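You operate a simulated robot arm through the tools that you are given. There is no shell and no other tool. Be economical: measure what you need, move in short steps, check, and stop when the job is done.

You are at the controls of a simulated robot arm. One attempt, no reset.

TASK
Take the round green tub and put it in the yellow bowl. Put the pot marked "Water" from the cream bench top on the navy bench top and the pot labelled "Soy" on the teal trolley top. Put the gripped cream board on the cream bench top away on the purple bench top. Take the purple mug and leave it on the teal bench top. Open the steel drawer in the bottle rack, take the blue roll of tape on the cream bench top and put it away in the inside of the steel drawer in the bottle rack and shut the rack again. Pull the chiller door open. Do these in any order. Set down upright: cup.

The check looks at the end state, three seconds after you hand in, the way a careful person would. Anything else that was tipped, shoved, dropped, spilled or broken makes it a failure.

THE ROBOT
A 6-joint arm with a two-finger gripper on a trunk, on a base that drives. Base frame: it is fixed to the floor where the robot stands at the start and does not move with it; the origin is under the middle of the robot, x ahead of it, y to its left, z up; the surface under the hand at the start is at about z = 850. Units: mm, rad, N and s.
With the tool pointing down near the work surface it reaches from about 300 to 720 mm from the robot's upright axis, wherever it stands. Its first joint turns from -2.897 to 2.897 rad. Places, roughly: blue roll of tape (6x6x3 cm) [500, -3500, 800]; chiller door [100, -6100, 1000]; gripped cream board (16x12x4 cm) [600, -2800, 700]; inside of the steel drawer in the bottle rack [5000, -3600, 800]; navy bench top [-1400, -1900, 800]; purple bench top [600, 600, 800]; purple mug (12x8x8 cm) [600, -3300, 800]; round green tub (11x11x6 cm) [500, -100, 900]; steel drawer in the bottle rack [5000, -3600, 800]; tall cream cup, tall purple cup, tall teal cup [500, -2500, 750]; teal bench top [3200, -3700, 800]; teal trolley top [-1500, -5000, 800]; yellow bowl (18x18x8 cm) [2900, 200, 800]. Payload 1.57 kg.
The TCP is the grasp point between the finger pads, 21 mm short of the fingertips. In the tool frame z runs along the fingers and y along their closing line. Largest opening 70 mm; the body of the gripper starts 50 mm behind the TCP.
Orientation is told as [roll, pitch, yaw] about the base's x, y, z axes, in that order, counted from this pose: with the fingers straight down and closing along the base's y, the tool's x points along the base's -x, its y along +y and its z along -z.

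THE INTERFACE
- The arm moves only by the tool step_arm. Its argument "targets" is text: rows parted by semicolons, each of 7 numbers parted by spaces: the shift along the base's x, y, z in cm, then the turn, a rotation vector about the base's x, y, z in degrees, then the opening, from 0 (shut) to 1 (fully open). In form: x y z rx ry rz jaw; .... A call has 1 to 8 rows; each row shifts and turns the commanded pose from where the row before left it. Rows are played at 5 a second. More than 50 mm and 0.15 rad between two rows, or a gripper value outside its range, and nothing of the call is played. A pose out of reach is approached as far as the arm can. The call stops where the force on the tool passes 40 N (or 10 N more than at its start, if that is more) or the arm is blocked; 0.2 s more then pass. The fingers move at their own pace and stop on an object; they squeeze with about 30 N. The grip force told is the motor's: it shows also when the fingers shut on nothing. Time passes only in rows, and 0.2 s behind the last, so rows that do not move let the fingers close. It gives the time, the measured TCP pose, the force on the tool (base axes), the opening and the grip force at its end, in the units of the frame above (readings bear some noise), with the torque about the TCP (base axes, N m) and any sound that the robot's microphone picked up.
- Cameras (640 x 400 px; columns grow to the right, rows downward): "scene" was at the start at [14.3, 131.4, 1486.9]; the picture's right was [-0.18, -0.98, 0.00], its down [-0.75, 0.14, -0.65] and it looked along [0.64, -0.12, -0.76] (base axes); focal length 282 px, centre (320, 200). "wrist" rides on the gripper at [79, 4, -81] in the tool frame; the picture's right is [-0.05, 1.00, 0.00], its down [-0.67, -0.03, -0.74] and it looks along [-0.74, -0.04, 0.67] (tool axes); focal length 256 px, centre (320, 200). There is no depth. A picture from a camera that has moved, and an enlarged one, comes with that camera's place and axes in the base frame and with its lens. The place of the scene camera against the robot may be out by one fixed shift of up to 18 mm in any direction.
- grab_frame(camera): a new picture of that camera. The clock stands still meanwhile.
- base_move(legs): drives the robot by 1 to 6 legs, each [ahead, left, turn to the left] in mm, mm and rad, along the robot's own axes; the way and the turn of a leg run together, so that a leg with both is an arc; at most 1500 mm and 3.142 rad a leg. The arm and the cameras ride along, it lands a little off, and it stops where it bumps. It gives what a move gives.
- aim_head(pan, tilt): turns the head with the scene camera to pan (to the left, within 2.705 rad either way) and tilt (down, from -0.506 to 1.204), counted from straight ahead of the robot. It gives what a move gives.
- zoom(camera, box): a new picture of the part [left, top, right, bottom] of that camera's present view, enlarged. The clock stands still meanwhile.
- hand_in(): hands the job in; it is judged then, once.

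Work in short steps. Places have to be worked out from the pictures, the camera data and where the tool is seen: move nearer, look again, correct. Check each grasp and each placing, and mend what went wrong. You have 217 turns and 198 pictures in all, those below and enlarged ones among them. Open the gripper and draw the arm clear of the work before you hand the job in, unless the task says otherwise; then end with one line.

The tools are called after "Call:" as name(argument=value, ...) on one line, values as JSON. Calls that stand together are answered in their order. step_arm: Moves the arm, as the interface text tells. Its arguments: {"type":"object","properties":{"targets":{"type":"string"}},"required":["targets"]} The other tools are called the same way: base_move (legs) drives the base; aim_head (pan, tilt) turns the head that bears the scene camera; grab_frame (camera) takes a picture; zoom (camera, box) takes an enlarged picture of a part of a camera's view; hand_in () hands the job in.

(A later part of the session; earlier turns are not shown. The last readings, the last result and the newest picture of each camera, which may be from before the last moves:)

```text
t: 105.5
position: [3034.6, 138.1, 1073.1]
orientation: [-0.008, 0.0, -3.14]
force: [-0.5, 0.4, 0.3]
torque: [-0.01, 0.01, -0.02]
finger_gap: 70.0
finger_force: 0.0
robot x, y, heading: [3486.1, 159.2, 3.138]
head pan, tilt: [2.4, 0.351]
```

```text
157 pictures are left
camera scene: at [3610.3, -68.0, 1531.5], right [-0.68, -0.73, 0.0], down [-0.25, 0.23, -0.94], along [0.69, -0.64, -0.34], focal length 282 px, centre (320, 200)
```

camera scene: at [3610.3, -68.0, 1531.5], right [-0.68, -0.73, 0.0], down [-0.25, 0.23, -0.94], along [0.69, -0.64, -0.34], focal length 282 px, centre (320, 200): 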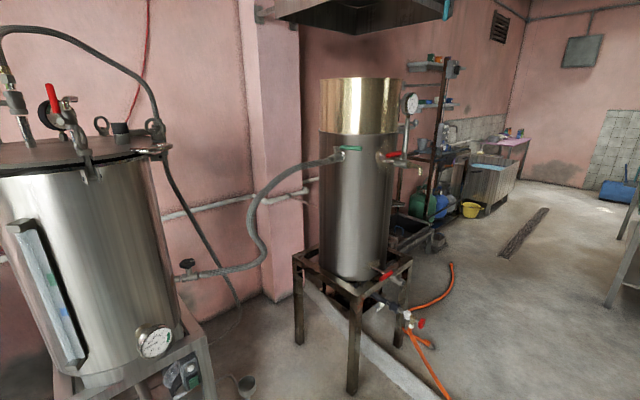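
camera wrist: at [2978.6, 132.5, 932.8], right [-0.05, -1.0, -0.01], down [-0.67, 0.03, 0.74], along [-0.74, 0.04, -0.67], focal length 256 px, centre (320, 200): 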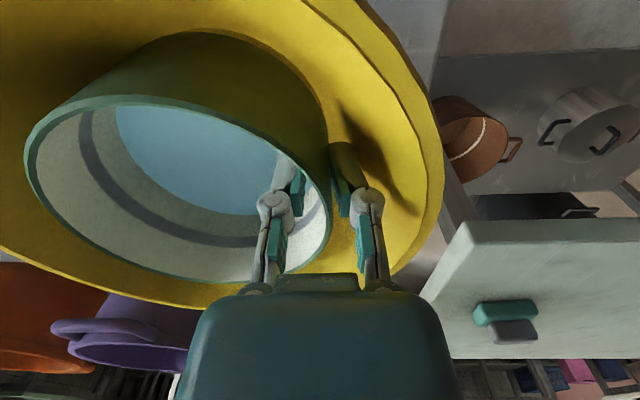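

I zoom on the place where the drawer rack should be (px ~204,169) and on the teal bench.

Call:
aim_head(pan=1.8, tilt=0.3)

Call:
zoom(camera="scene", box=[180, 60, 340, 220])

Call:
zoom(camera="scene", box=[340, 100, 640, 300])

```text
t: 106.5
position: [3035.1, 137.4, 1072.9]
orientation: [-0.009, 0.001, -3.141]
force: [1.1, -0.8, -0.5]
torque: [-0.02, 0.01, 0.02]
finger_gap: 70.0
finger_force: 0.0
robot x, y, heading: [3482.3, 155.8, 3.135]
head pan, tilt: [1.799, 0.3]
```

```text
2.50 times, centred on (260, 140) of scene
camera zoom: at [3562.8, -95.8, 1536.1], right [-0.97, -0.22, 0.0], down [-0.07, 0.29, -0.96], along [0.21, -0.93, -0.3], focal length 704 px, centre (470, 350)
```

zoom: 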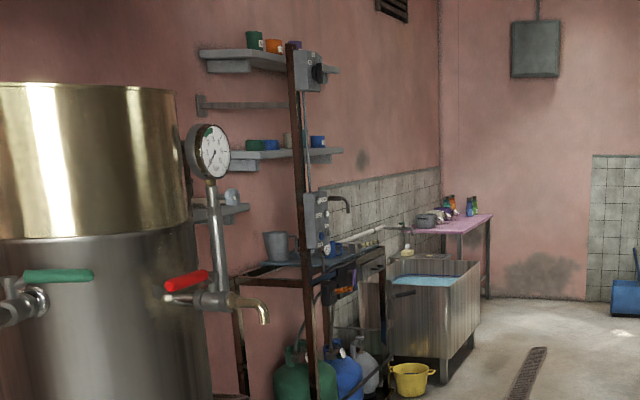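

```text
2.00 times, centred on (490, 200) of scene
camera zoom: at [3562.8, -95.8, 1536.1], right [-0.97, -0.22, 0.0], down [-0.07, 0.29, -0.96], along [0.21, -0.93, -0.3], focal length 563 px, centre (-20, 200)
```

zoom: 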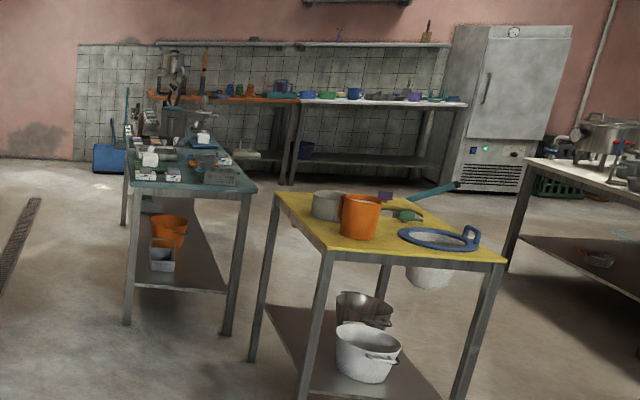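

The drawer seems to be in the black rack by the gas bottles. I tuck the arm, turn toward -y, and drive between the pale-teal table and the hose end, checking midway.

Call:
step_arm(targets="4 0 1 0 0 0 1; 4 1 1 0 0 0 1; 3 1 1 0 0 0 1")

Call:
base_move(legs=[[0, 0, 1.571], [1150, 0, 0]])

Call:
aim_head(pan=0.0, tilt=0.9)

Call:
grab_frame(camera="scene")

```text
t: 107.3
position: [3145.2, 156.3, 1102.7]
orientation: [-0.008, -0.002, -3.139]
force: [-0.5, -0.7, -0.3]
torque: [0.04, -0.01, -0.02]
finger_gap: 69.7
finger_force: 0.2
robot x, y, heading: [3484.8, 159.2, 3.136]
head pan, tilt: [1.799, 0.3]
```

```text
t: 117.0
position: [3514.7, -1326.8, 1103.0]
orientation: [-0.008, 0.0, -1.547]
force: [-0.4, -0.2, -0.1]
torque: [0.02, 0.01, 0.0]
finger_gap: 70.3
finger_force: 0.1
robot x, y, heading: [3501.3, -987.0, -1.552]
head pan, tilt: [1.799, 0.3]
```

```text
t: 118.8
position: [3516.0, -1327.0, 1103.3]
orientation: [-0.007, -0.001, -1.546]
force: [0.4, 0.1, -0.1]
torque: [0.01, 0.01, -0.02]
finger_gap: 70.0
finger_force: 0.0
robot x, y, heading: [3505.5, -984.4, -1.548]
head pan, tilt: [0.0, 0.901]
```

```text
154 pictures are left
camera scene: at [3656.1, -1007.5, 1483.9], right [-1.0, -0.02, 0.0], down [-0.02, 0.78, -0.62], along [0.01, -0.62, -0.78], focal length 282 px, centre (320, 200)
```

scene: 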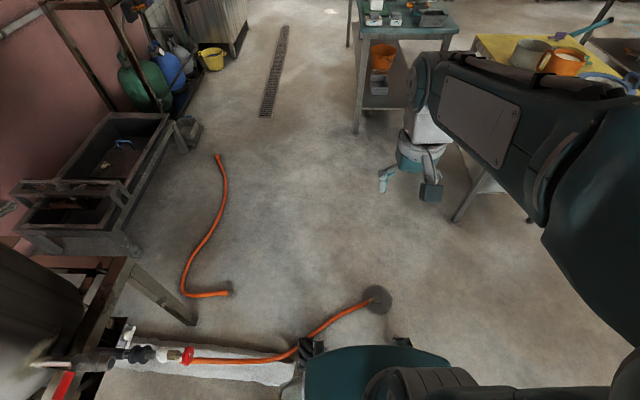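

The short hose ends at the drain (3370,-1550). I sidestep right to pass it on the table side.

Call:
base_move(legs=[[0, -440, -0.02], [1250, 0, 0]])

Call:
aim_head(pan=0.5, tilt=0.6)

Call:
grab_frame(camera="scene")

```text
t: 125.2
position: [3105.6, -2075.0, 1103.0]
orientation: [0.02, -0.002, -1.567]
force: [-0.4, -0.3, 0.1]
torque: [0.0, 0.04, 0.01]
finger_gap: 70.2
finger_force: 0.2
robot x, y, heading: [3128.5, -1731.2, -1.568]
head pan, tilt: [0.0, 0.901]
stopped in leg 2: the robot was blocked; the commanded pose is now the measured one
```

```text
t: 126.1
position: [3109.7, -2074.8, 1103.4]
orientation: [0.018, 0.0, -1.567]
force: [-0.1, -0.5, 0.8]
torque: [0.04, 0.01, 0.0]
finger_gap: 70.1
finger_force: 0.0
robot x, y, heading: [3128.4, -1731.3, -1.567]
head pan, tilt: [0.499, 0.6]
```

```text
153 pictures are left
camera scene: at [3328.1, -1759.6, 1508.0], right [-0.88, -0.48, 0.0], down [-0.27, 0.5, -0.82], along [0.39, -0.72, -0.57], focal length 282 px, centre (320, 200)
```

scene: 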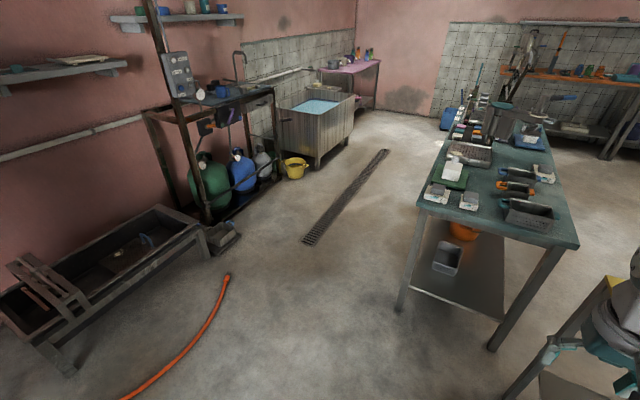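

The base touched something near the yellow table. I check there.

Call:
aim_head(pan=-0.8, tilt=0.9)

Call:
grab_frame(camera="scene")

```text
t: 127.6
position: [3108.6, -2074.2, 1103.9]
orientation: [0.017, 0.001, -1.567]
force: [-0.3, 0.0, -0.7]
torque: [0.04, -0.01, -0.01]
finger_gap: 70.0
finger_force: 0.0
robot x, y, heading: [3128.4, -1732.8, -1.57]
head pan, tilt: [-0.799, 0.901]
```

```text
152 pictures are left
camera scene: at [3232.8, -1734.8, 1483.6], right [-0.7, 0.72, 0.0], down [0.56, 0.55, -0.62], along [-0.45, -0.43, -0.78], focal length 282 px, centre (320, 200)
```

scene: 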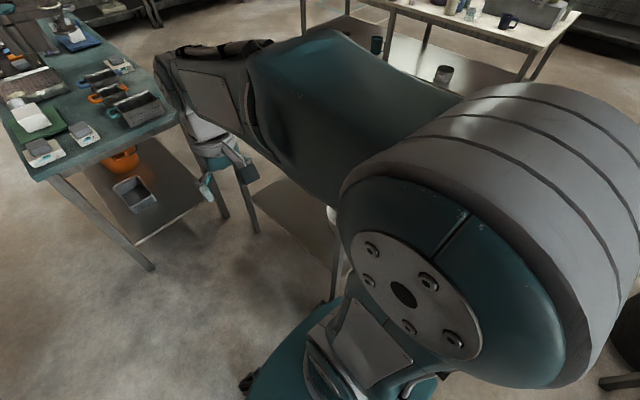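

The base already spans the drain and hose, so they don't block. I shift left clear of the table and drive on toward the rack, then face +x.

Call:
base_move(legs=[[0, 650, 0], [1350, 0, 0], [400, 0, 0], [0, 0, 1.571]])

Call:
aim_head(pan=0.0, tilt=0.5)

Call:
grab_frame(camera="scene")

```text
t: 143.5
position: [4136.8, -3517.6, 1103.1]
orientation: [0.017, 0.0, -0.008]
force: [-0.6, 0.4, 0.0]
torque: [0.05, 0.04, 0.02]
finger_gap: 70.1
finger_force: 0.0
robot x, y, heading: [3794.2, -3492.5, -0.013]
head pan, tilt: [-0.799, 0.901]
```

```text
t: 144.6
position: [4137.4, -3516.3, 1103.5]
orientation: [0.017, 0.0, -0.008]
force: [-0.3, -1.0, 0.1]
torque: [-0.02, 0.0, -0.03]
finger_gap: 70.2
finger_force: 0.0
robot x, y, heading: [3799.3, -3490.6, -0.015]
head pan, tilt: [0.0, 0.499]
```

```text
151 pictures are left
camera scene: at [3824.6, -3346.5, 1517.7], right [-0.01, -1.0, 0.0], down [-0.48, 0.01, -0.88], along [0.88, -0.01, -0.48], focal length 282 px, centre (320, 200)
```

scene: 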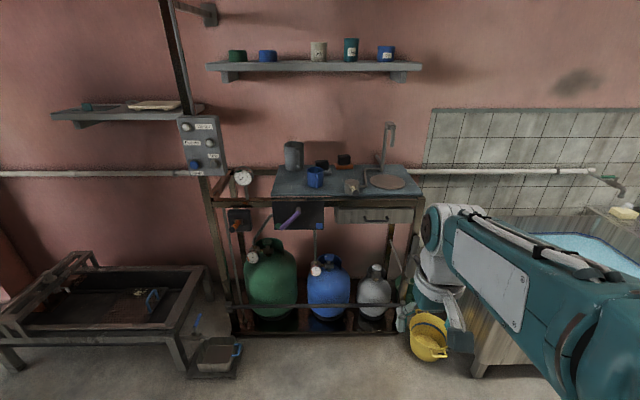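

Call:
zoom(camera="scene", box=[220, 130, 440, 260])

```text
2.91 times, centred on (330, 195) of scene
camera zoom: at [3824.6, -3346.5, 1517.7], right [-0.01, -1.0, 0.0], down [-0.48, 0.01, -0.88], along [0.88, -0.01, -0.48], focal length 819 px, centre (291, 214)
```

zoom: 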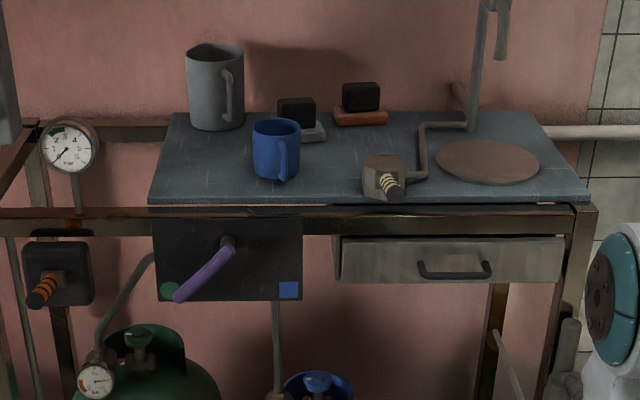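

The steel drawer with a black horizontal handle bar is at about (4930,-3620,812). I move closer, and turn the tool so it points at +x with jaws closing vertically.

Call:
base_move(legs=[[380, -130, 0.015]])

Call:
step_arm(targets="0 0 0 0 0 8.5 1; 0 0 0 0 0 8.5 1; 0 0 0 0 0 8.5 1; 0 0 0 0 0 8.5 1; 0 0 0 0 0 8.5 1; 0 0 0 0 0 8.5 1; 0 0 0 0 0 8.5 1; 0 0 0 0 0 8.5 1")

Call:
step_arm(targets="0 0 0 0 0 8.5 1; 0 0 0 0 0 8.5 1; 0 0 0 0 0 5 1; 0 0 0 0 -8.5 0 1; 0 0 0 0 -8.5 0 1; 0 0 0 0 -8.5 0 1; 0 0 0 0 -8.5 0 1; 0 0 0 0 -8.5 0 1")

Call:
step_arm(targets="0 0 0 0 -8.5 0 1; 0 0 0 0 -8.5 0 1; 0 0 0 0 -8.5 0 1; 0 0 0 0 -8.5 0 1; 0 0 0 0 -8.5 0 1; 0 0 0 0 -5 0 1")

Call:
grab_frame(camera="scene")

Call:
grab_frame(camera="wrist")

```text
t: 147.1
position: [4516.0, -3639.2, 1104.6]
orientation: [0.018, 0.0, 0.012]
force: [0.0, 0.5, -0.3]
torque: [-0.04, 0.01, 0.01]
finger_gap: 70.1
finger_force: 0.0
robot x, y, heading: [4172.5, -3620.8, 0.006]
head pan, tilt: [0.0, 0.499]
```

```text
t: 148.9
position: [4515.1, -3640.8, 1102.6]
orientation: [0.018, 0.001, 1.199]
force: [-0.4, -0.5, 0.5]
torque: [-0.04, 0.03, 0.0]
finger_gap: 70.1
finger_force: 0.1
robot x, y, heading: [4172.1, -3621.9, 0.009]
head pan, tilt: [0.0, 0.499]
```

```text
t: 150.7
position: [4515.1, -3641.3, 1103.3]
orientation: [-0.724, 0.007, 1.578]
force: [1.0, 0.6, 0.2]
torque: [-0.02, 0.05, -0.03]
finger_gap: 69.7
finger_force: 0.1
robot x, y, heading: [4172.5, -3620.4, 0.008]
head pan, tilt: [0.0, 0.499]
```

```text
t: 152.1
position: [4510.8, -3626.1, 1229.6]
orientation: [-1.389, 0.011, 1.565]
force: [-0.1, 0.2, -0.5]
torque: [0.01, 0.0, -0.02]
finger_gap: 69.8
finger_force: 0.0
out of reach, approached as far as the arm can: row 2, 3, 4, 5, 6
robot x, y, heading: [4175.2, -3621.9, 0.004]
head pan, tilt: [0.0, 0.499]
```

```text
149 pictures are left
camera scene: at [4199.4, -3476.0, 1517.7], right [0.01, -1.0, 0.0], down [-0.48, 0.0, -0.88], along [0.88, 0.01, -0.48], focal length 282 px, centre (320, 200)
```

scene: 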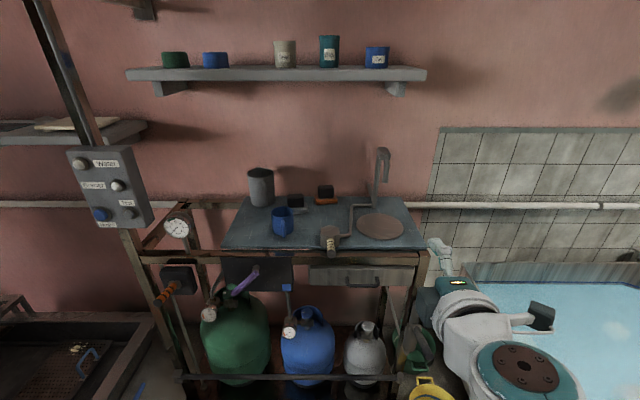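

```text
148 pictures are left
camera wrist: at [4428.8, -3703.6, 1239.4], right [-0.18, 0.04, -0.98], down [-0.72, 0.67, 0.16], along [0.67, 0.74, -0.09], focal length 256 px, centre (320, 200)
```

wrist: 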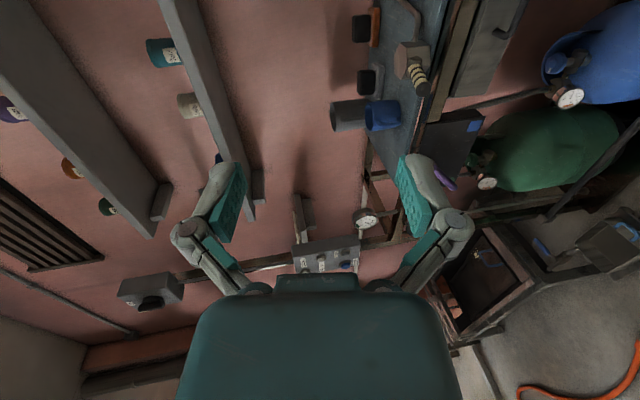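

Triangulating the two views puts the handle nearer and higher, at about (4836,-3597,870). I extend toward it, keeping 10 cm off.

Call:
step_arm(targets="4 0 -2 0 0 0 1; 4 0 -2.5 0 0 0 1; 4 0 -3 0 0 0 1; 3 0 -3.5 0 0 0 1; 2 0 -4 0 0 0 1; 1.5 0.5 -4 0 0 0 1; 1 0.5 -4 0 0 0 1; 0 0.5 -4 0 0 0 1")

Call:
grab_frame(camera="scene")

```text
t: 153.9
position: [4706.5, -3609.3, 960.0]
orientation: [-1.385, 0.01, 1.566]
force: [0.1, -0.1, 0.7]
torque: [0.02, 0.02, 0.01]
finger_gap: 70.1
finger_force: 0.2
out of reach, approached as far as the arm can: row 1
robot x, y, heading: [4171.7, -3621.3, 0.009]
head pan, tilt: [0.0, 0.499]
```

```text
147 pictures are left
camera scene: at [4201.3, -3475.8, 1517.7], right [0.01, -1.0, 0.0], down [-0.48, 0.0, -0.88], along [0.88, 0.01, -0.48], focal length 282 px, centre (320, 200)
```

scene: 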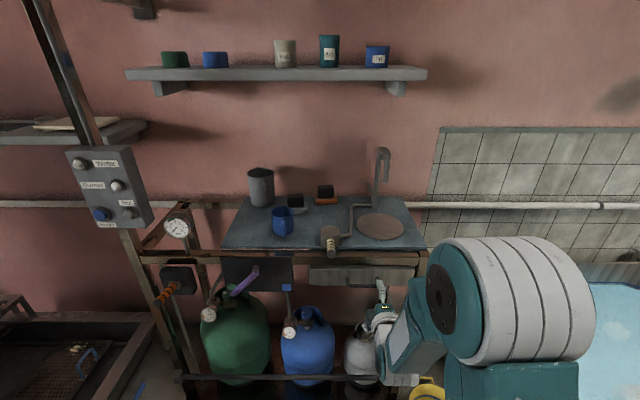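

Now I finish the pitch to horizontal and go down to the handle height.

Call:
step_arm(targets="0 0.3 -3 0 -5.3 0 1; 0 0.3 -3 0 -5.3 0 1; 0 0.3 -2.5 0 0 0 1; 0 0 0 0 0 0 1")

Call:
grab_frame(camera="wrist")

Call:
zoom(camera="scene", box=[290, 220, 450, 340])

```text
t: 154.9
position: [4706.8, -3599.9, 872.1]
orientation: [-1.57, 0.011, 1.564]
force: [-0.1, -0.4, 0.7]
torque: [0.04, 0.01, -0.01]
finger_gap: 70.2
finger_force: 0.0
robot x, y, heading: [4172.9, -3623.4, 0.003]
head pan, tilt: [0.0, 0.499]
```

```text
146 pictures are left
camera wrist: at [4624.7, -3679.2, 868.0], right [0.0, 0.04, -1.0], down [-0.74, 0.67, 0.03], along [0.67, 0.74, 0.03], focal length 256 px, centre (320, 200)
```

wrist: 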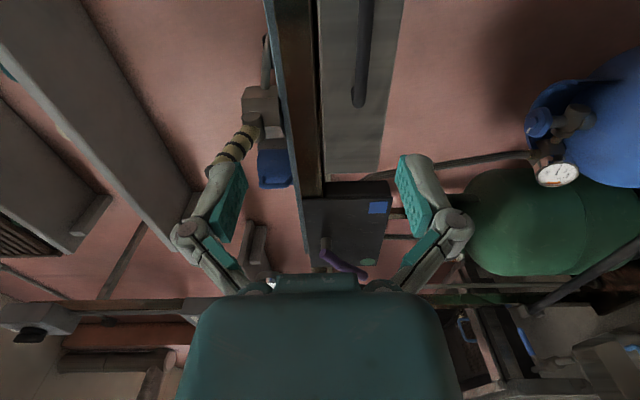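

```text
3.33 times, centred on (370, 280) of scene
camera zoom: at [4201.7, -3475.8, 1517.7], right [0.01, -1.0, 0.0], down [-0.48, 0.0, -0.88], along [0.88, 0.01, -0.48], focal length 938 px, centre (153, -67)
```

zoom: 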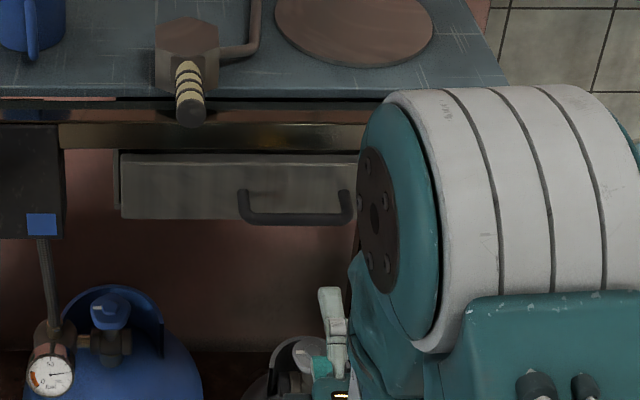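

Both views together now place the bar at about x≈4890, z≈831, y -3545 to -3650. I lower and drive a bit closer, then re-measure with the wrist camera.

Call:
step_arm(targets="0 0 -2 0 0 0 1; 0 0 -1.8 0 0 0 1; 0 0 0 0 0 0 1")

Call:
base_move(legs=[[100, 0, 0]])

Call:
grab_frame(camera="wrist")

```text
t: 155.7
position: [4706.3, -3601.8, 834.7]
orientation: [-1.571, 0.01, 1.562]
force: [0.2, 0.1, -0.1]
torque: [0.02, -0.01, 0.0]
finger_gap: 70.1
finger_force: 0.1
robot x, y, heading: [4172.2, -3621.5, 0.004]
head pan, tilt: [0.0, 0.499]
```

```text
t: 156.8
position: [4805.8, -3600.6, 835.3]
orientation: [-1.571, 0.011, 1.564]
force: [-0.5, -0.1, -0.3]
torque: [-0.04, -0.04, 0.0]
finger_gap: 69.9
finger_force: 0.0
robot x, y, heading: [4275.3, -3619.7, 0.006]
head pan, tilt: [0.0, 0.499]
```

```text
144 pictures are left
camera wrist: at [4725.0, -3679.7, 829.5], right [0.0, 0.04, -1.0], down [-0.74, 0.67, 0.03], along [0.67, 0.74, 0.03], focal length 256 px, centre (320, 200)
```

wrist: 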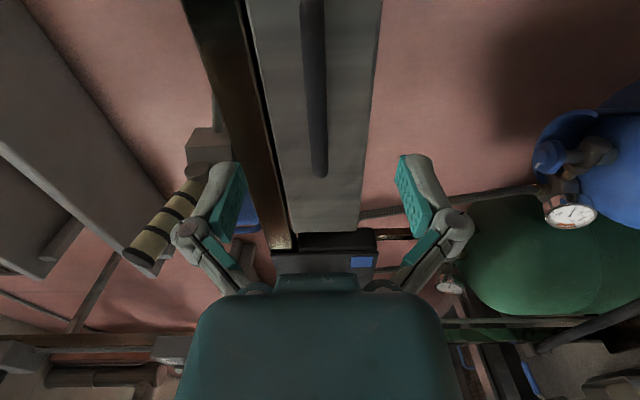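

The bar's near end triangulates to (4878,-3546,834), which matches the TCP height. I half-close the jaw and advance onto the bar.

Call:
step_arm(targets="1 0 0 0 0 0 0.55; 2 0 0 0 0 0 0.55; 2 0 0 0 0 0 0.55; 1 0 0 0 0 0 0.55; 0 0 0 0 0 0 0.55")

Call:
grab_frame(camera="wrist")

```text
t: 158.1
position: [4866.1, -3600.8, 835.1]
orientation: [-1.572, 0.011, 1.564]
force: [0.4, 1.4, 0.3]
torque: [-0.01, 0.01, 0.03]
finger_gap: 38.6
finger_force: 0.1
robot x, y, heading: [4272.1, -3619.5, 0.006]
head pan, tilt: [0.0, 0.499]
```

```text
143 pictures are left
camera wrist: at [4783.8, -3678.9, 829.6], right [0.0, 0.04, -1.0], down [-0.74, 0.67, 0.03], along [0.67, 0.74, 0.03], focal length 256 px, centre (320, 200)
```

wrist: 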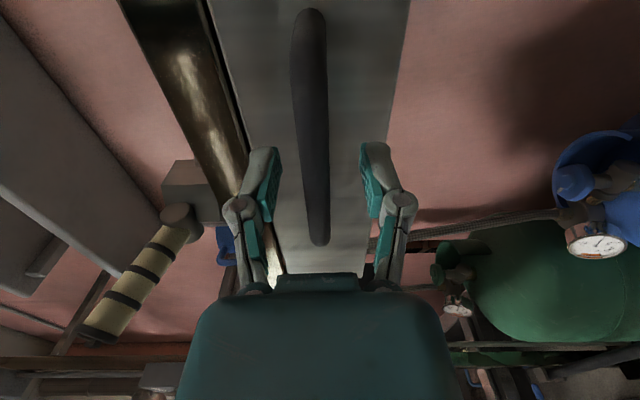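

The bar lies between the fingers. I advance 1 cm and close.

Call:
step_arm(targets="0.8 0 0 0 0 0 0.5; 0 0 0 0 0 0 0.2; 0 0 0 0 0 0 0; 0 0 0 0 0 0 0; 0 0 0 0 0 0 0")

Call:
grab_frame(camera="wrist")

```text
t: 159.2
position: [4873.2, -3600.6, 837.1]
orientation: [-1.572, 0.009, 1.563]
force: [-4.6, -0.6, 12.8]
torque: [0.27, 0.09, 0.07]
finger_gap: 10.6
finger_force: 31.7
robot x, y, heading: [4271.4, -3622.7, 0.006]
head pan, tilt: [0.0, 0.499]
```

```text
142 pictures are left
camera wrist: at [4792.2, -3679.3, 830.8], right [0.0, 0.04, -1.0], down [-0.74, 0.67, 0.03], along [0.67, 0.74, 0.03], focal length 256 px, centre (320, 200)
```

wrist: 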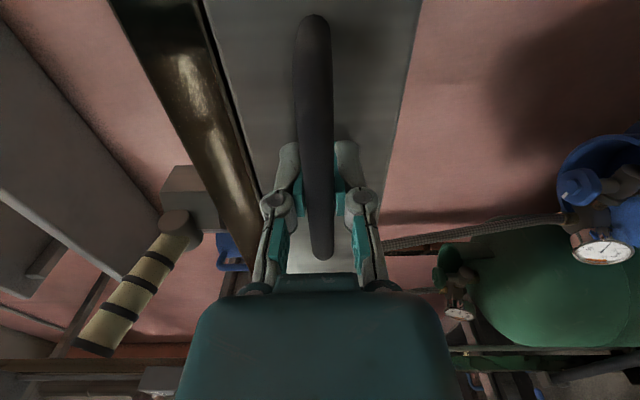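

The bar is gripped (10.6 mm). I pull gently with the arm first.

Call:
step_arm(targets="-1 0 0 0 0 0 0; -1.5 0 0 0 0 0 0; -2 0 0 0 0 0 0; -2 0 0 0 0 0 0; -2 0 0 0 0 0 0; 0 0 0 0 0 0 0")

Call:
grab_frame(camera="scene")

```text
t: 160.7
position: [4787.7, -3600.2, 835.5]
orientation: [-1.576, 0.007, 1.562]
force: [0.7, 1.5, 36.7]
torque: [0.25, 0.32, -0.61]
finger_gap: 10.4
finger_force: 31.9
robot x, y, heading: [4275.0, -3619.0, 0.004]
head pan, tilt: [0.0, 0.499]
```

```text
141 pictures are left
camera scene: at [4300.5, -3475.2, 1517.9], right [0.01, -1.0, 0.0], down [-0.48, 0.0, -0.88], along [0.88, 0.01, -0.48], focal length 282 px, centre (320, 200)
```

scene: 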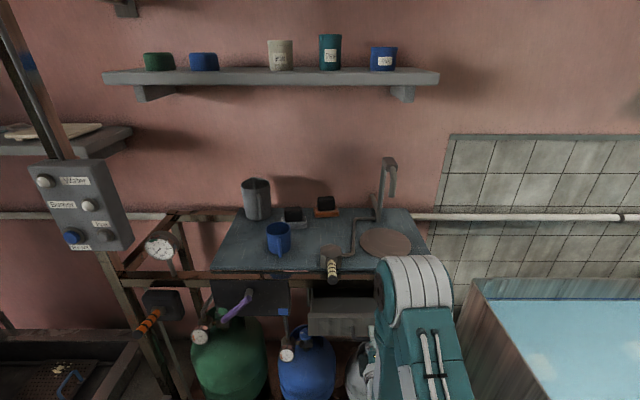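

The drawer is opening. Vertical force has built up, so I relieve it by 4 mm and pull further.

Call:
step_arm(targets="0 0 0.4 0 0 0 0; -2 0 0 0 0 0 0; -2 0 0 0 0 0 0; -2 0 0 0 0 0 0; -2 0 0 0 0 0 0; -2 0 0 0 0 0 0; -2 0 0 0 0 0 0; 0 0 0 0 0 0 0")

Call:
zoom(camera="scene", box=[240, 220, 440, 380])

```text
t: 162.1
position: [4701.5, -3600.2, 836.5]
orientation: [-1.598, 0.006, 1.562]
force: [-1.4, -5.8, 10.2]
torque: [0.3, 0.07, 0.97]
finger_gap: 10.8
finger_force: 32.0
out of reach, approached as far as the arm can: row 6, 7
robot x, y, heading: [4274.4, -3622.4, 0.009]
head pan, tilt: [0.0, 0.499]
stopped in row 7: the force on the tool passed its limit at 61 N (the readings are from after the stop); the commanded pose is now the measured one
```

```text
2.50 times, centred on (340, 300) of scene
camera zoom: at [4302.6, -3476.4, 1517.8], right [0.01, -1.0, 0.0], down [-0.48, 0.0, -0.88], along [0.88, 0.01, -0.48], focal length 704 px, centre (270, -50)
```

zoom: 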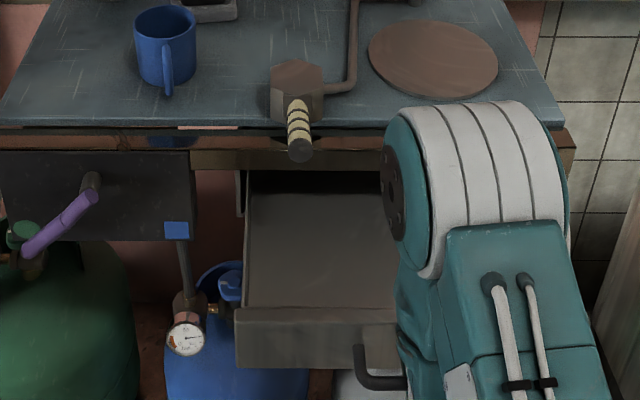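

The drawer is open about 170 mm. The arm is near its folding limit, so I pull the last bit with the base.

Call:
base_move(legs=[[-50, 0, 0]])

Call:
step_arm(targets="0 0 0 0 0 0 0.3; 0 0 0 0 0 0 0.5; 0 0 0 0 0 0 0.5")

Call:
grab_frame(camera="wrist")

Call:
grab_frame(camera="scene")

```text
t: 163.1
position: [4649.8, -3601.0, 835.5]
orientation: [-1.599, 0.009, 1.561]
force: [-1.6, -3.4, 20.0]
torque: [0.34, 0.13, 0.16]
finger_gap: 10.8
finger_force: 32.3
robot x, y, heading: [4225.5, -3626.0, 0.01]
head pan, tilt: [0.0, 0.499]
```

```text
t: 163.9
position: [4650.8, -3600.4, 835.6]
orientation: [-1.598, 0.008, 1.561]
force: [0.2, 0.1, 0.0]
torque: [-0.01, 0.0, -0.04]
finger_gap: 34.9
finger_force: 0.0
robot x, y, heading: [4225.9, -3621.0, 0.006]
head pan, tilt: [0.0, 0.499]
```

```text
139 pictures are left
camera wrist: at [4568.7, -3678.4, 828.6], right [0.03, 0.04, -1.0], down [-0.74, 0.67, 0.01], along [0.67, 0.74, 0.05], focal length 256 px, centre (320, 200)
```

wrist: 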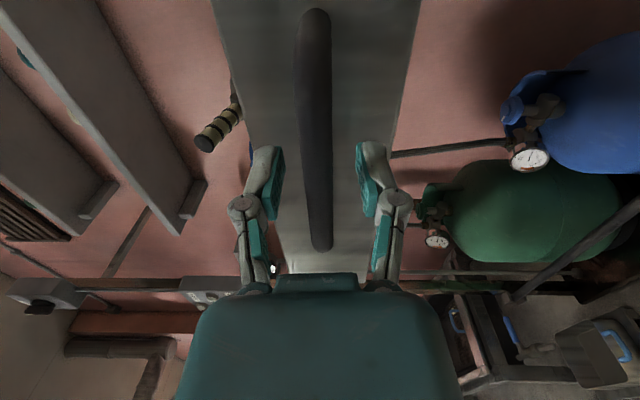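

```text
138 pictures are left
camera scene: at [4253.5, -3475.6, 1517.7], right [0.01, -1.0, 0.0], down [-0.48, 0.0, -0.88], along [0.88, 0.01, -0.48], focal length 282 px, centre (320, 200)
```

scene: 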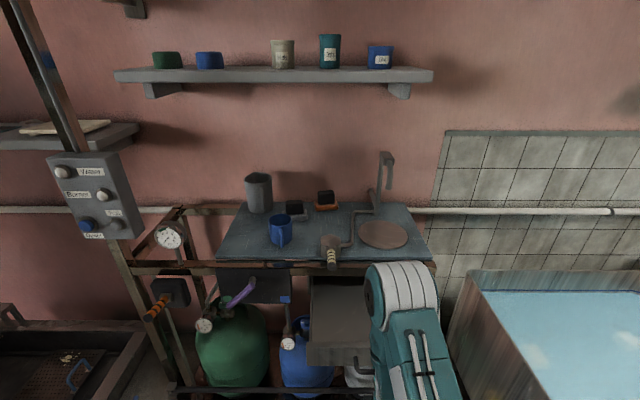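

The drawer is open about 220 mm. I release, back off, and return the tool to pointing down.

Call:
base_move(legs=[[-250, 0, 0]])

Call:
step_arm(targets="3 0 4 0 0 0 1; 2 0 4 0 8.5 0 1; 0 0 4 0 8.5 0 1; 0 0 4 0 8.5 0 1; 0 0 4 0 8.5 0 1; 0 0 4 0 8.5 0 1; 0 0 4 0 8.5 0 1; 0 0 2 0 8.5 0 1")

Call:
step_arm(targets="0 0 0 0 8.5 0 1; 0 0 0 0 8.5 0 1; 0 0 0 0 8.5 0 1; 0 0 0 0 6 0 1; 0 0 0 0 0 -8.5 1; 0 0 0 0 0 -8.5 1; 0 0 0 0 0 -8.5 1; 0 0 0 0 0 -8.5 1")

Call:
step_arm(targets="0 0 0 0 0 -8.5 1; 0 0 0 0 0 -8.5 1; 0 0 0 0 0 -8.5 1; 0 0 0 0 0 -8.5 1; 0 0 0 0 0 -8.5 1; 0 0 0 0 0 -8.5 1; 0 0 0 0 0 -5 1")

```text
t: 165.7
position: [4396.7, -3602.2, 836.7]
orientation: [-1.597, 0.01, 1.561]
force: [0.4, 0.5, 0.3]
torque: [0.0, -0.02, 0.01]
finger_gap: 34.8
finger_force: 0.1
robot x, y, heading: [3972.9, -3623.9, 0.005]
head pan, tilt: [0.0, 0.499]
```

```text
t: 167.5
position: [4451.2, -3609.5, 1108.6]
orientation: [-0.559, 0.013, 1.57]
force: [-0.3, -0.1, -0.5]
torque: [0.05, 0.03, 0.01]
finger_gap: 70.1
finger_force: 0.0
out of reach, approached as far as the arm can: row 2, 3, 6, 7
robot x, y, heading: [3969.4, -3624.7, 0.007]
head pan, tilt: [0.0, 0.499]
```

```text
t: 169.3
position: [4452.0, -3609.7, 1110.1]
orientation: [-0.01, 0.012, 0.984]
force: [-0.3, 0.2, 0.4]
torque: [0.04, -0.01, 0.01]
finger_gap: 70.0
finger_force: 0.0
robot x, y, heading: [3971.7, -3623.3, 0.003]
head pan, tilt: [0.0, 0.499]
```

```text
t: 170.9
position: [4452.3, -3609.4, 1108.5]
orientation: [-0.01, 0.012, 0.007]
force: [1.1, 0.1, 0.1]
torque: [-0.01, 0.02, 0.01]
finger_gap: 70.2
finger_force: 0.1
robot x, y, heading: [3968.0, -3624.0, 0.003]
head pan, tilt: [0.0, 0.499]
```

The tool points down again. I turn toward -y, drive to the southern aisle and look along it.

Call:
base_move(legs=[[0, 0, -1.571], [1430, 0, 0], [0, 0, -1.571]])

Call:
aim_head(pan=0.3, tilt=0.35)

Call:
grab_frame(camera="scene")

Call:
aim_head(pan=-0.7, tilt=0.4)

Call:
grab_frame(camera="scene")

```text
t: 185.6
position: [3550.1, -5077.4, 1108.3]
orientation: [-0.013, 0.014, -3.092]
force: [0.2, -0.7, -1.2]
torque: [0.0, 0.0, -0.01]
finger_gap: 69.9
finger_force: 0.1
robot x, y, heading: [4031.4, -5045.5, -3.093]
head pan, tilt: [0.0, 0.499]
```

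```text
t: 186.4
position: [3549.7, -5076.6, 1108.5]
orientation: [-0.011, 0.013, -3.093]
force: [-0.4, -0.7, 0.3]
torque: [-0.04, -0.03, -0.01]
finger_gap: 70.1
finger_force: 0.1
robot x, y, heading: [4030.2, -5043.7, -3.098]
head pan, tilt: [0.3, 0.351]
```

```text
137 pictures are left
camera scene: at [4004.6, -5238.2, 1531.3], right [-0.34, 0.94, 0.0], down [0.32, 0.12, -0.94], along [-0.88, -0.32, -0.35], focal length 282 px, centre (320, 200)
```

scene: 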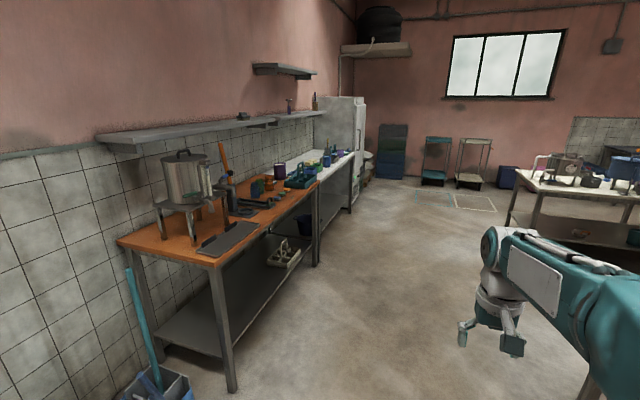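

```text
t: 187.6
position: [3550.0, -5076.8, 1109.0]
orientation: [-0.01, 0.012, -3.093]
force: [-0.3, 0.2, -0.3]
torque: [0.01, -0.02, -0.03]
finger_gap: 70.0
finger_force: 0.0
robot x, y, heading: [4029.7, -5045.1, -3.096]
head pan, tilt: [-0.7, 0.4]
```

```text
136 pictures are left
camera scene: at [4018.8, -5150.4, 1526.9], right [0.61, 0.79, 0.0], down [0.31, -0.24, -0.92], along [-0.73, 0.56, -0.39], focal length 282 px, centre (320, 200)
```

scene: 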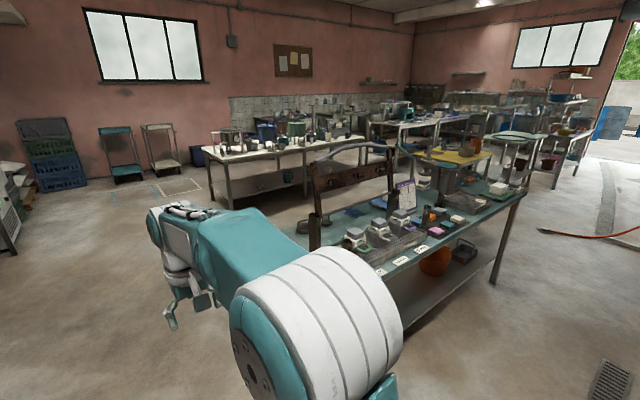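

The southern aisle is free. I drive west to x≈-150, then north beside the cream bench.

Call:
base_move(legs=[[0, 0, -0.046], [1450, 0, 0], [1450, 0, 0], [1280, 0, 0], [0, 0, -1.571], [1250, 0, 0]])

Call:
aim_head(pan=-1.2, tilt=0.6)

Call:
grab_frame(camera="scene")

```text
t: 218.0
position: [-147.2, -3202.2, 1109.3]
orientation: [-0.011, 0.012, 1.541]
force: [-0.7, 0.1, 0.4]
torque: [-0.01, 0.01, 0.03]
finger_gap: 70.1
finger_force: 0.0
robot x, y, heading: [-154.7, -3679.8, 1.54]
head pan, tilt: [-0.7, 0.4]
```

```text
t: 219.0
position: [-147.6, -3201.8, 1108.9]
orientation: [-0.011, 0.013, 1.541]
force: [0.7, 0.0, -0.7]
torque: [0.02, -0.03, -0.02]
finger_gap: 70.0
finger_force: 0.0
robot x, y, heading: [-154.2, -3680.7, 1.537]
head pan, tilt: [-1.201, 0.6]
```

```text
135 pictures are left
camera scene: at [-229.6, -3717.7, 1508.8], right [0.33, -0.94, 0.0], down [-0.53, -0.19, -0.83], along [0.78, 0.27, -0.56], focal length 282 px, centre (320, 200)
```

scene: 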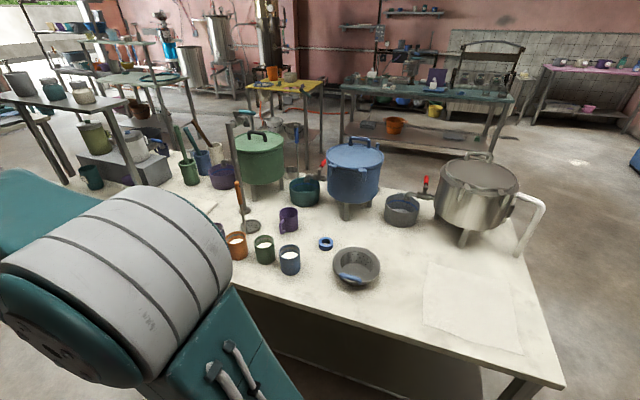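

I see the tape at (326,243) and the purple mug at (289,218). I zoom to find the labels and the rest.

Call:
zoom(camera="scene", box=[210, 170, 370, 290])

Call:
zoom(camera="scene", box=[370, 120, 560, 270])

Call:
zoom(camera="scene", box=[60, 90, 260, 240])

```text
3.33 times, centred on (290, 230) of scene
camera zoom: at [-229.6, -3717.7, 1508.8], right [0.33, -0.94, 0.0], down [-0.53, -0.19, -0.83], along [0.78, 0.27, -0.56], focal length 938 px, centre (420, 100)
```

zoom: 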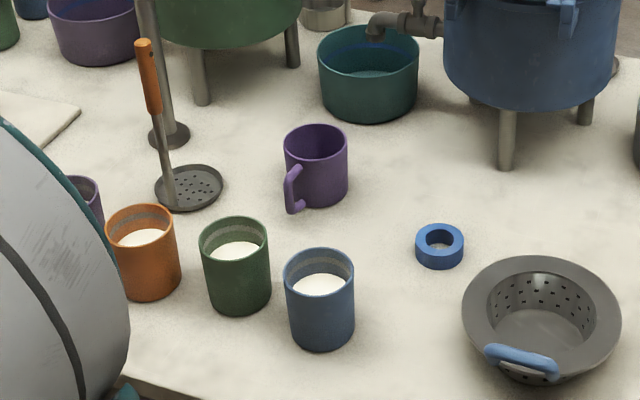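

```text
2.67 times, centred on (465, 195) of scene
camera zoom: at [-229.6, -3717.7, 1508.8], right [0.33, -0.94, 0.0], down [-0.53, -0.19, -0.83], along [0.78, 0.27, -0.56], focal length 751 px, centre (-67, 213)
```

zoom: 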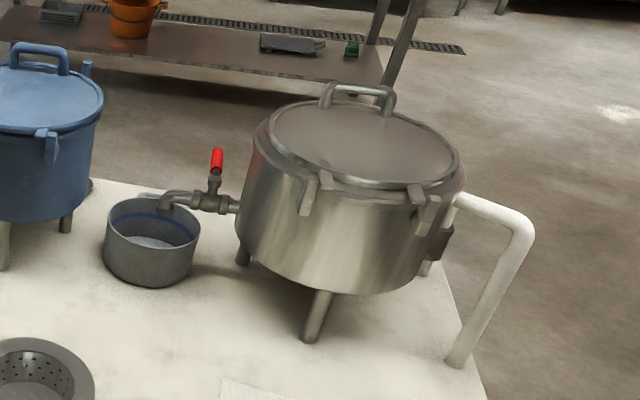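

```text
2.67 times, centred on (160, 165) of scene
camera zoom: at [-229.6, -3717.7, 1508.8], right [0.33, -0.94, 0.0], down [-0.53, -0.19, -0.83], along [0.78, 0.27, -0.56], focal length 751 px, centre (747, 293)
```

zoom: 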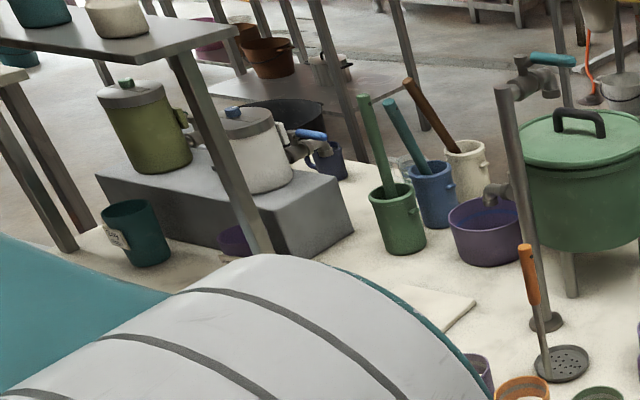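

Tape ≈(429,-3512), mug ≈(487,-3353). I now drive north to look for the labelled pots, the board and the tall cups.

Call:
base_move(legs=[[0, 150, 0.03], [700, 0, 0]])

Call:
aim_head(pan=-1.57, tilt=0.7)

Call:
grab_frame(camera="scene")

```text
t: 223.8
position: [-321.1, -2496.6, 1109.2]
orientation: [-0.012, 0.013, 1.583]
force: [0.4, -0.8, 0.4]
torque: [-0.02, 0.0, -0.01]
finger_gap: 70.0
finger_force: 0.1
robot x, y, heading: [-308.0, -2979.6, 1.58]
head pan, tilt: [-1.201, 0.6]
```

```text
t: 224.7
position: [-320.2, -2497.1, 1108.8]
orientation: [-0.01, 0.012, 1.583]
force: [-0.3, 0.5, 0.2]
torque: [-0.02, -0.01, 0.02]
finger_gap: 70.1
finger_force: 0.1
robot x, y, heading: [-308.4, -2977.9, 1.576]
head pan, tilt: [-1.571, 0.7]
```

```text
131 pictures are left
camera scene: at [-378.4, -3047.6, 1500.2], right [0.01, -1.0, 0.0], down [-0.64, -0.01, -0.77], along [0.77, 0.01, -0.64], focal length 282 px, centre (320, 200)
```

scene: 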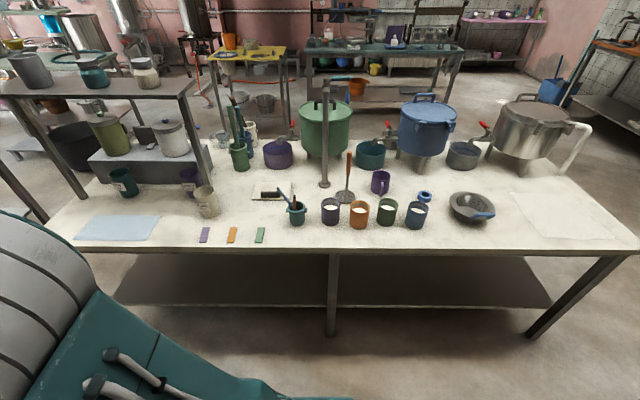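

Call:
zoom(camera="scene", box=[220, 140, 400, 260])

Call:
zoom(camera="scene", box=[70, 90, 250, 260])

```text
3.33 times, centred on (310, 200) of scene
camera zoom: at [-378.4, -3047.6, 1500.2], right [0.01, -1.0, 0.0], down [-0.64, -0.01, -0.77], along [0.77, 0.01, -0.64], focal length 938 px, centre (353, 200)
```

zoom: 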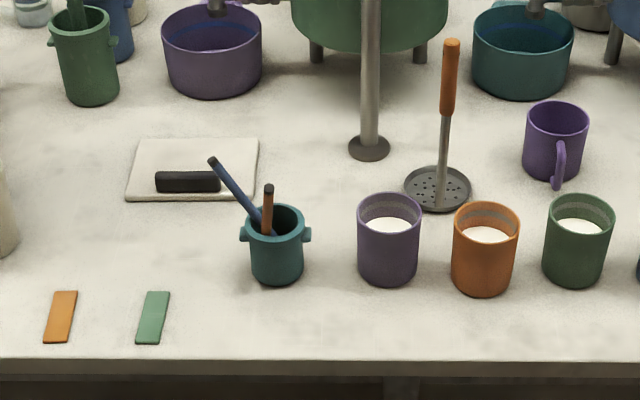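

```text
2.35 times, centred on (160, 175) of scene
camera zoom: at [-378.4, -3047.6, 1500.2], right [0.01, -1.0, 0.0], down [-0.64, -0.01, -0.77], along [0.77, 0.01, -0.64], focal length 662 px, centre (696, 259)
```

zoom: 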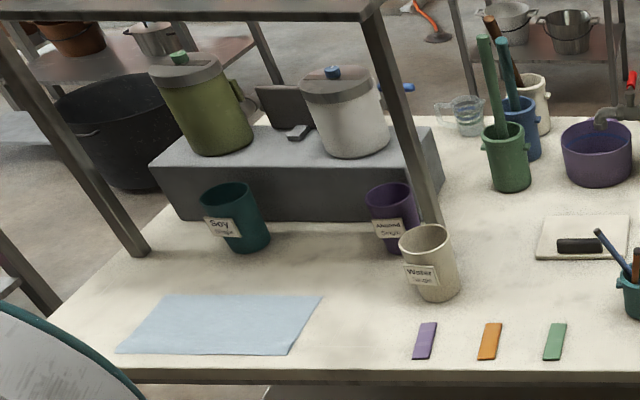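

The cream cup is labelled "Water", the teal one "Soy"; the board with a black grip lies at about (460,-2960). I drive to face the Water cup.

Call:
base_move(legs=[[290, 0, 0], [0, 0, -1.578], [180, 0, 0]])

Call:
aim_head(pan=-0.1, tilt=0.8)

Call:
grab_frame(camera="scene")

Call:
grab_frame(camera="wrist")

```text
t: 231.6
position: [352.3, -2683.3, 1109.1]
orientation: [-0.012, 0.013, 0.004]
force: [-0.5, 0.0, -0.2]
torque: [0.03, 0.02, -0.01]
finger_gap: 70.0
finger_force: 0.1
robot x, y, heading: [-132.1, -2695.7, 0.0]
head pan, tilt: [-1.571, 0.7]
```

```text
t: 233.2
position: [353.4, -2683.8, 1108.8]
orientation: [-0.01, 0.012, 0.003]
force: [-0.3, 0.4, -0.4]
torque: [0.02, 0.0, 0.0]
finger_gap: 69.8
finger_force: 0.0
robot x, y, heading: [-129.0, -2691.8, 0.001]
head pan, tilt: [-0.099, 0.799]
```

```text
128 pictures are left
camera scene: at [-110.4, -2557.1, 1491.8], right [-0.1, -0.99, 0.0], down [-0.71, 0.07, -0.7], along [0.69, -0.07, -0.72], focal length 282 px, centre (320, 200)
```

scene: 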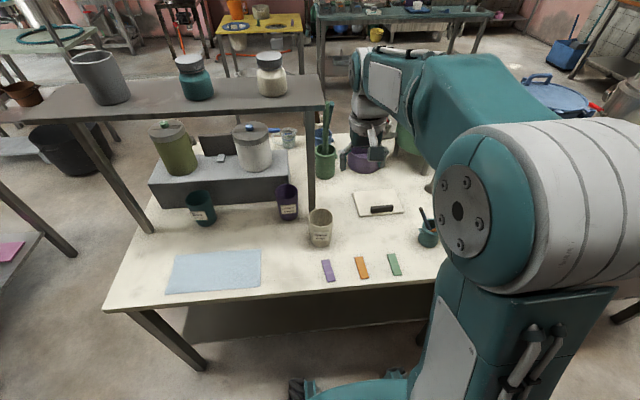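

```text
127 pictures are left
camera wrist: at [273.6, -2679.2, 1189.4], right [0.05, 1.0, -0.01], down [0.67, -0.02, 0.74], along [0.74, -0.04, -0.68], focal length 256 px, centre (320, 200)
```

wrist: 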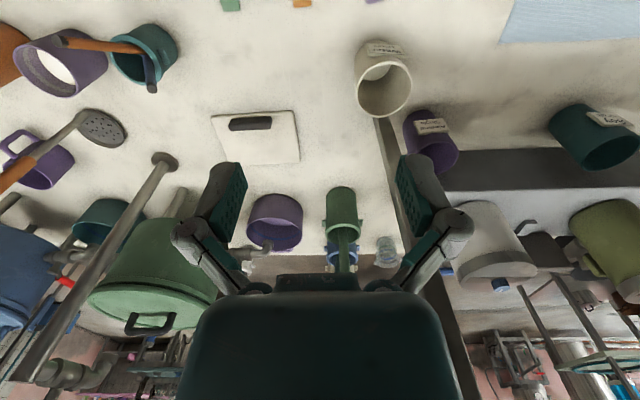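

Triangulating gives the Water rim at about (423,-2608,868), so this bench is lower (about 765). I move above its right wall and look again.

Call:
step_arm(targets="2 1 -4 0.6 -0.7 0 1; 2 1 -4 0 0 0 1; 2 1.2 -4 0 0 0 1; 1 1.2 -4 0 0 0 1; 0 0 -1.5 0 0 0 1; 0 0 0 0 0 0 1")

Call:
grab_frame(camera="wrist")

Call:
grab_frame(camera="scene")

```text
t: 234.6
position: [420.8, -2641.1, 933.4]
orientation: [-0.002, 0.0, 0.004]
force: [-0.1, 0.0, -0.1]
torque: [-0.01, -0.01, 0.02]
finger_gap: 70.0
finger_force: 0.0
robot x, y, heading: [-129.6, -2697.3, 0.0]
head pan, tilt: [-0.099, 0.799]
```

```text
126 pictures are left
camera wrist: at [341.7, -2636.8, 1013.1], right [0.05, 1.0, 0.0], down [0.67, -0.03, 0.75], along [0.74, -0.04, -0.67], focal length 256 px, centre (320, 200)
```

wrist: 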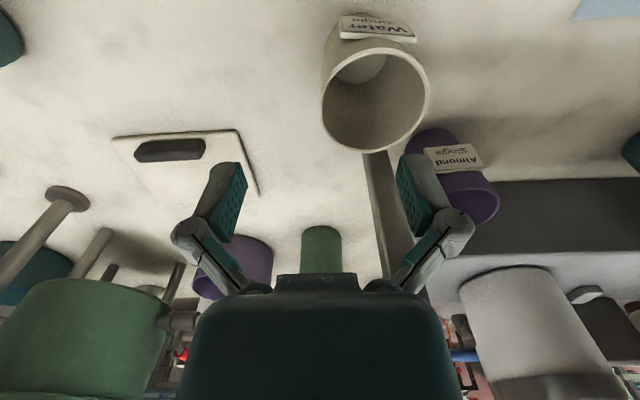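

```text
125 pictures are left
camera scene: at [-109.8, -2556.7, 1491.7], right [-0.1, -0.99, 0.0], down [-0.71, 0.07, -0.7], along [0.69, -0.07, -0.72], focal length 282 px, centre (320, 200)
```

scene: 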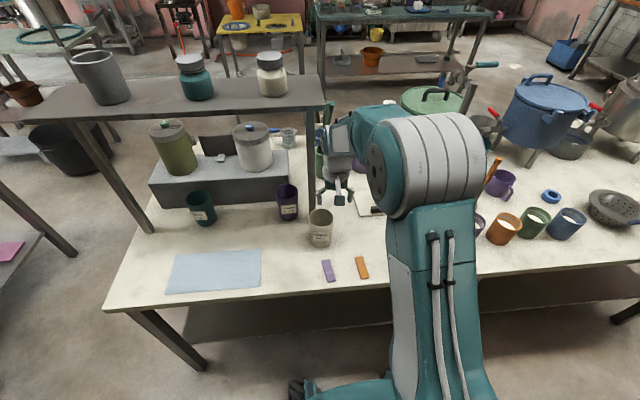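

The rim is at about (424,-2604, ~857), diameter about 72. I descend with one finger in the cup on its right wall.

Call:
step_arm(targets="0.4 0.2 -3 0 0 0 1; 0 0 -3 0 0 0 1; 0 0 -2 0 0 0 1; 0 0 0 0 0 0 1")

Call:
grab_frame(camera="wrist")

```text
t: 235.6
position: [425.6, -2637.9, 853.9]
orientation: [-0.002, 0.0, 0.004]
force: [1.0, 0.1, 0.3]
torque: [0.0, 0.02, -0.01]
finger_gap: 69.8
finger_force: 0.1
robot x, y, heading: [-129.5, -2696.6, 0.0]
head pan, tilt: [-0.099, 0.799]
```

```text
124 pictures are left
camera wrist: at [346.6, -2633.9, 934.3], right [0.05, 1.0, 0.0], down [0.67, -0.03, 0.75], along [0.74, -0.04, -0.67], focal length 256 px, centre (320, 200)
```

wrist: 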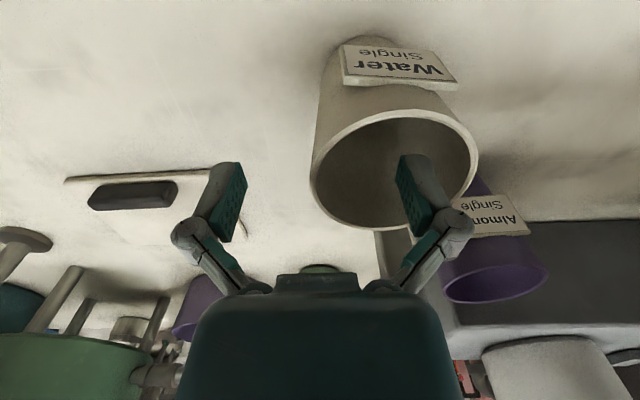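

The rim is level with the TCP, at (421,-2607). I lower 14 mm and close on the wall.

Call:
step_arm(targets="-0.3 -0.3 -1.4 0 0 0 1; 0 0 0 0 0 0 0.5; 0 0 0 0 0 0 0.2; 0 0 0 0 0 0 0; 0 0 0 0 0 0 0; 0 0 0 0 0 0 0")

Call:
grab_frame(camera="wrist")

```text
t: 236.9
position: [423.7, -2640.8, 840.1]
orientation: [0.0, -0.005, 0.003]
force: [1.1, 2.1, 14.8]
torque: [0.79, 0.22, -0.12]
finger_gap: 6.1
finger_force: 30.4
robot x, y, heading: [-128.5, -2693.8, 0.002]
head pan, tilt: [-0.099, 0.799]
```

```text
123 pictures are left
camera wrist: at [343.2, -2636.6, 920.7], right [0.05, 1.0, 0.0], down [0.66, -0.03, 0.75], along [0.75, -0.04, -0.67], focal length 256 px, centre (320, 200)
```

wrist: 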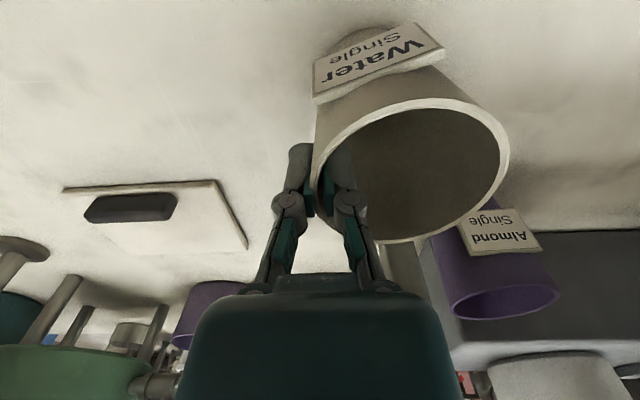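

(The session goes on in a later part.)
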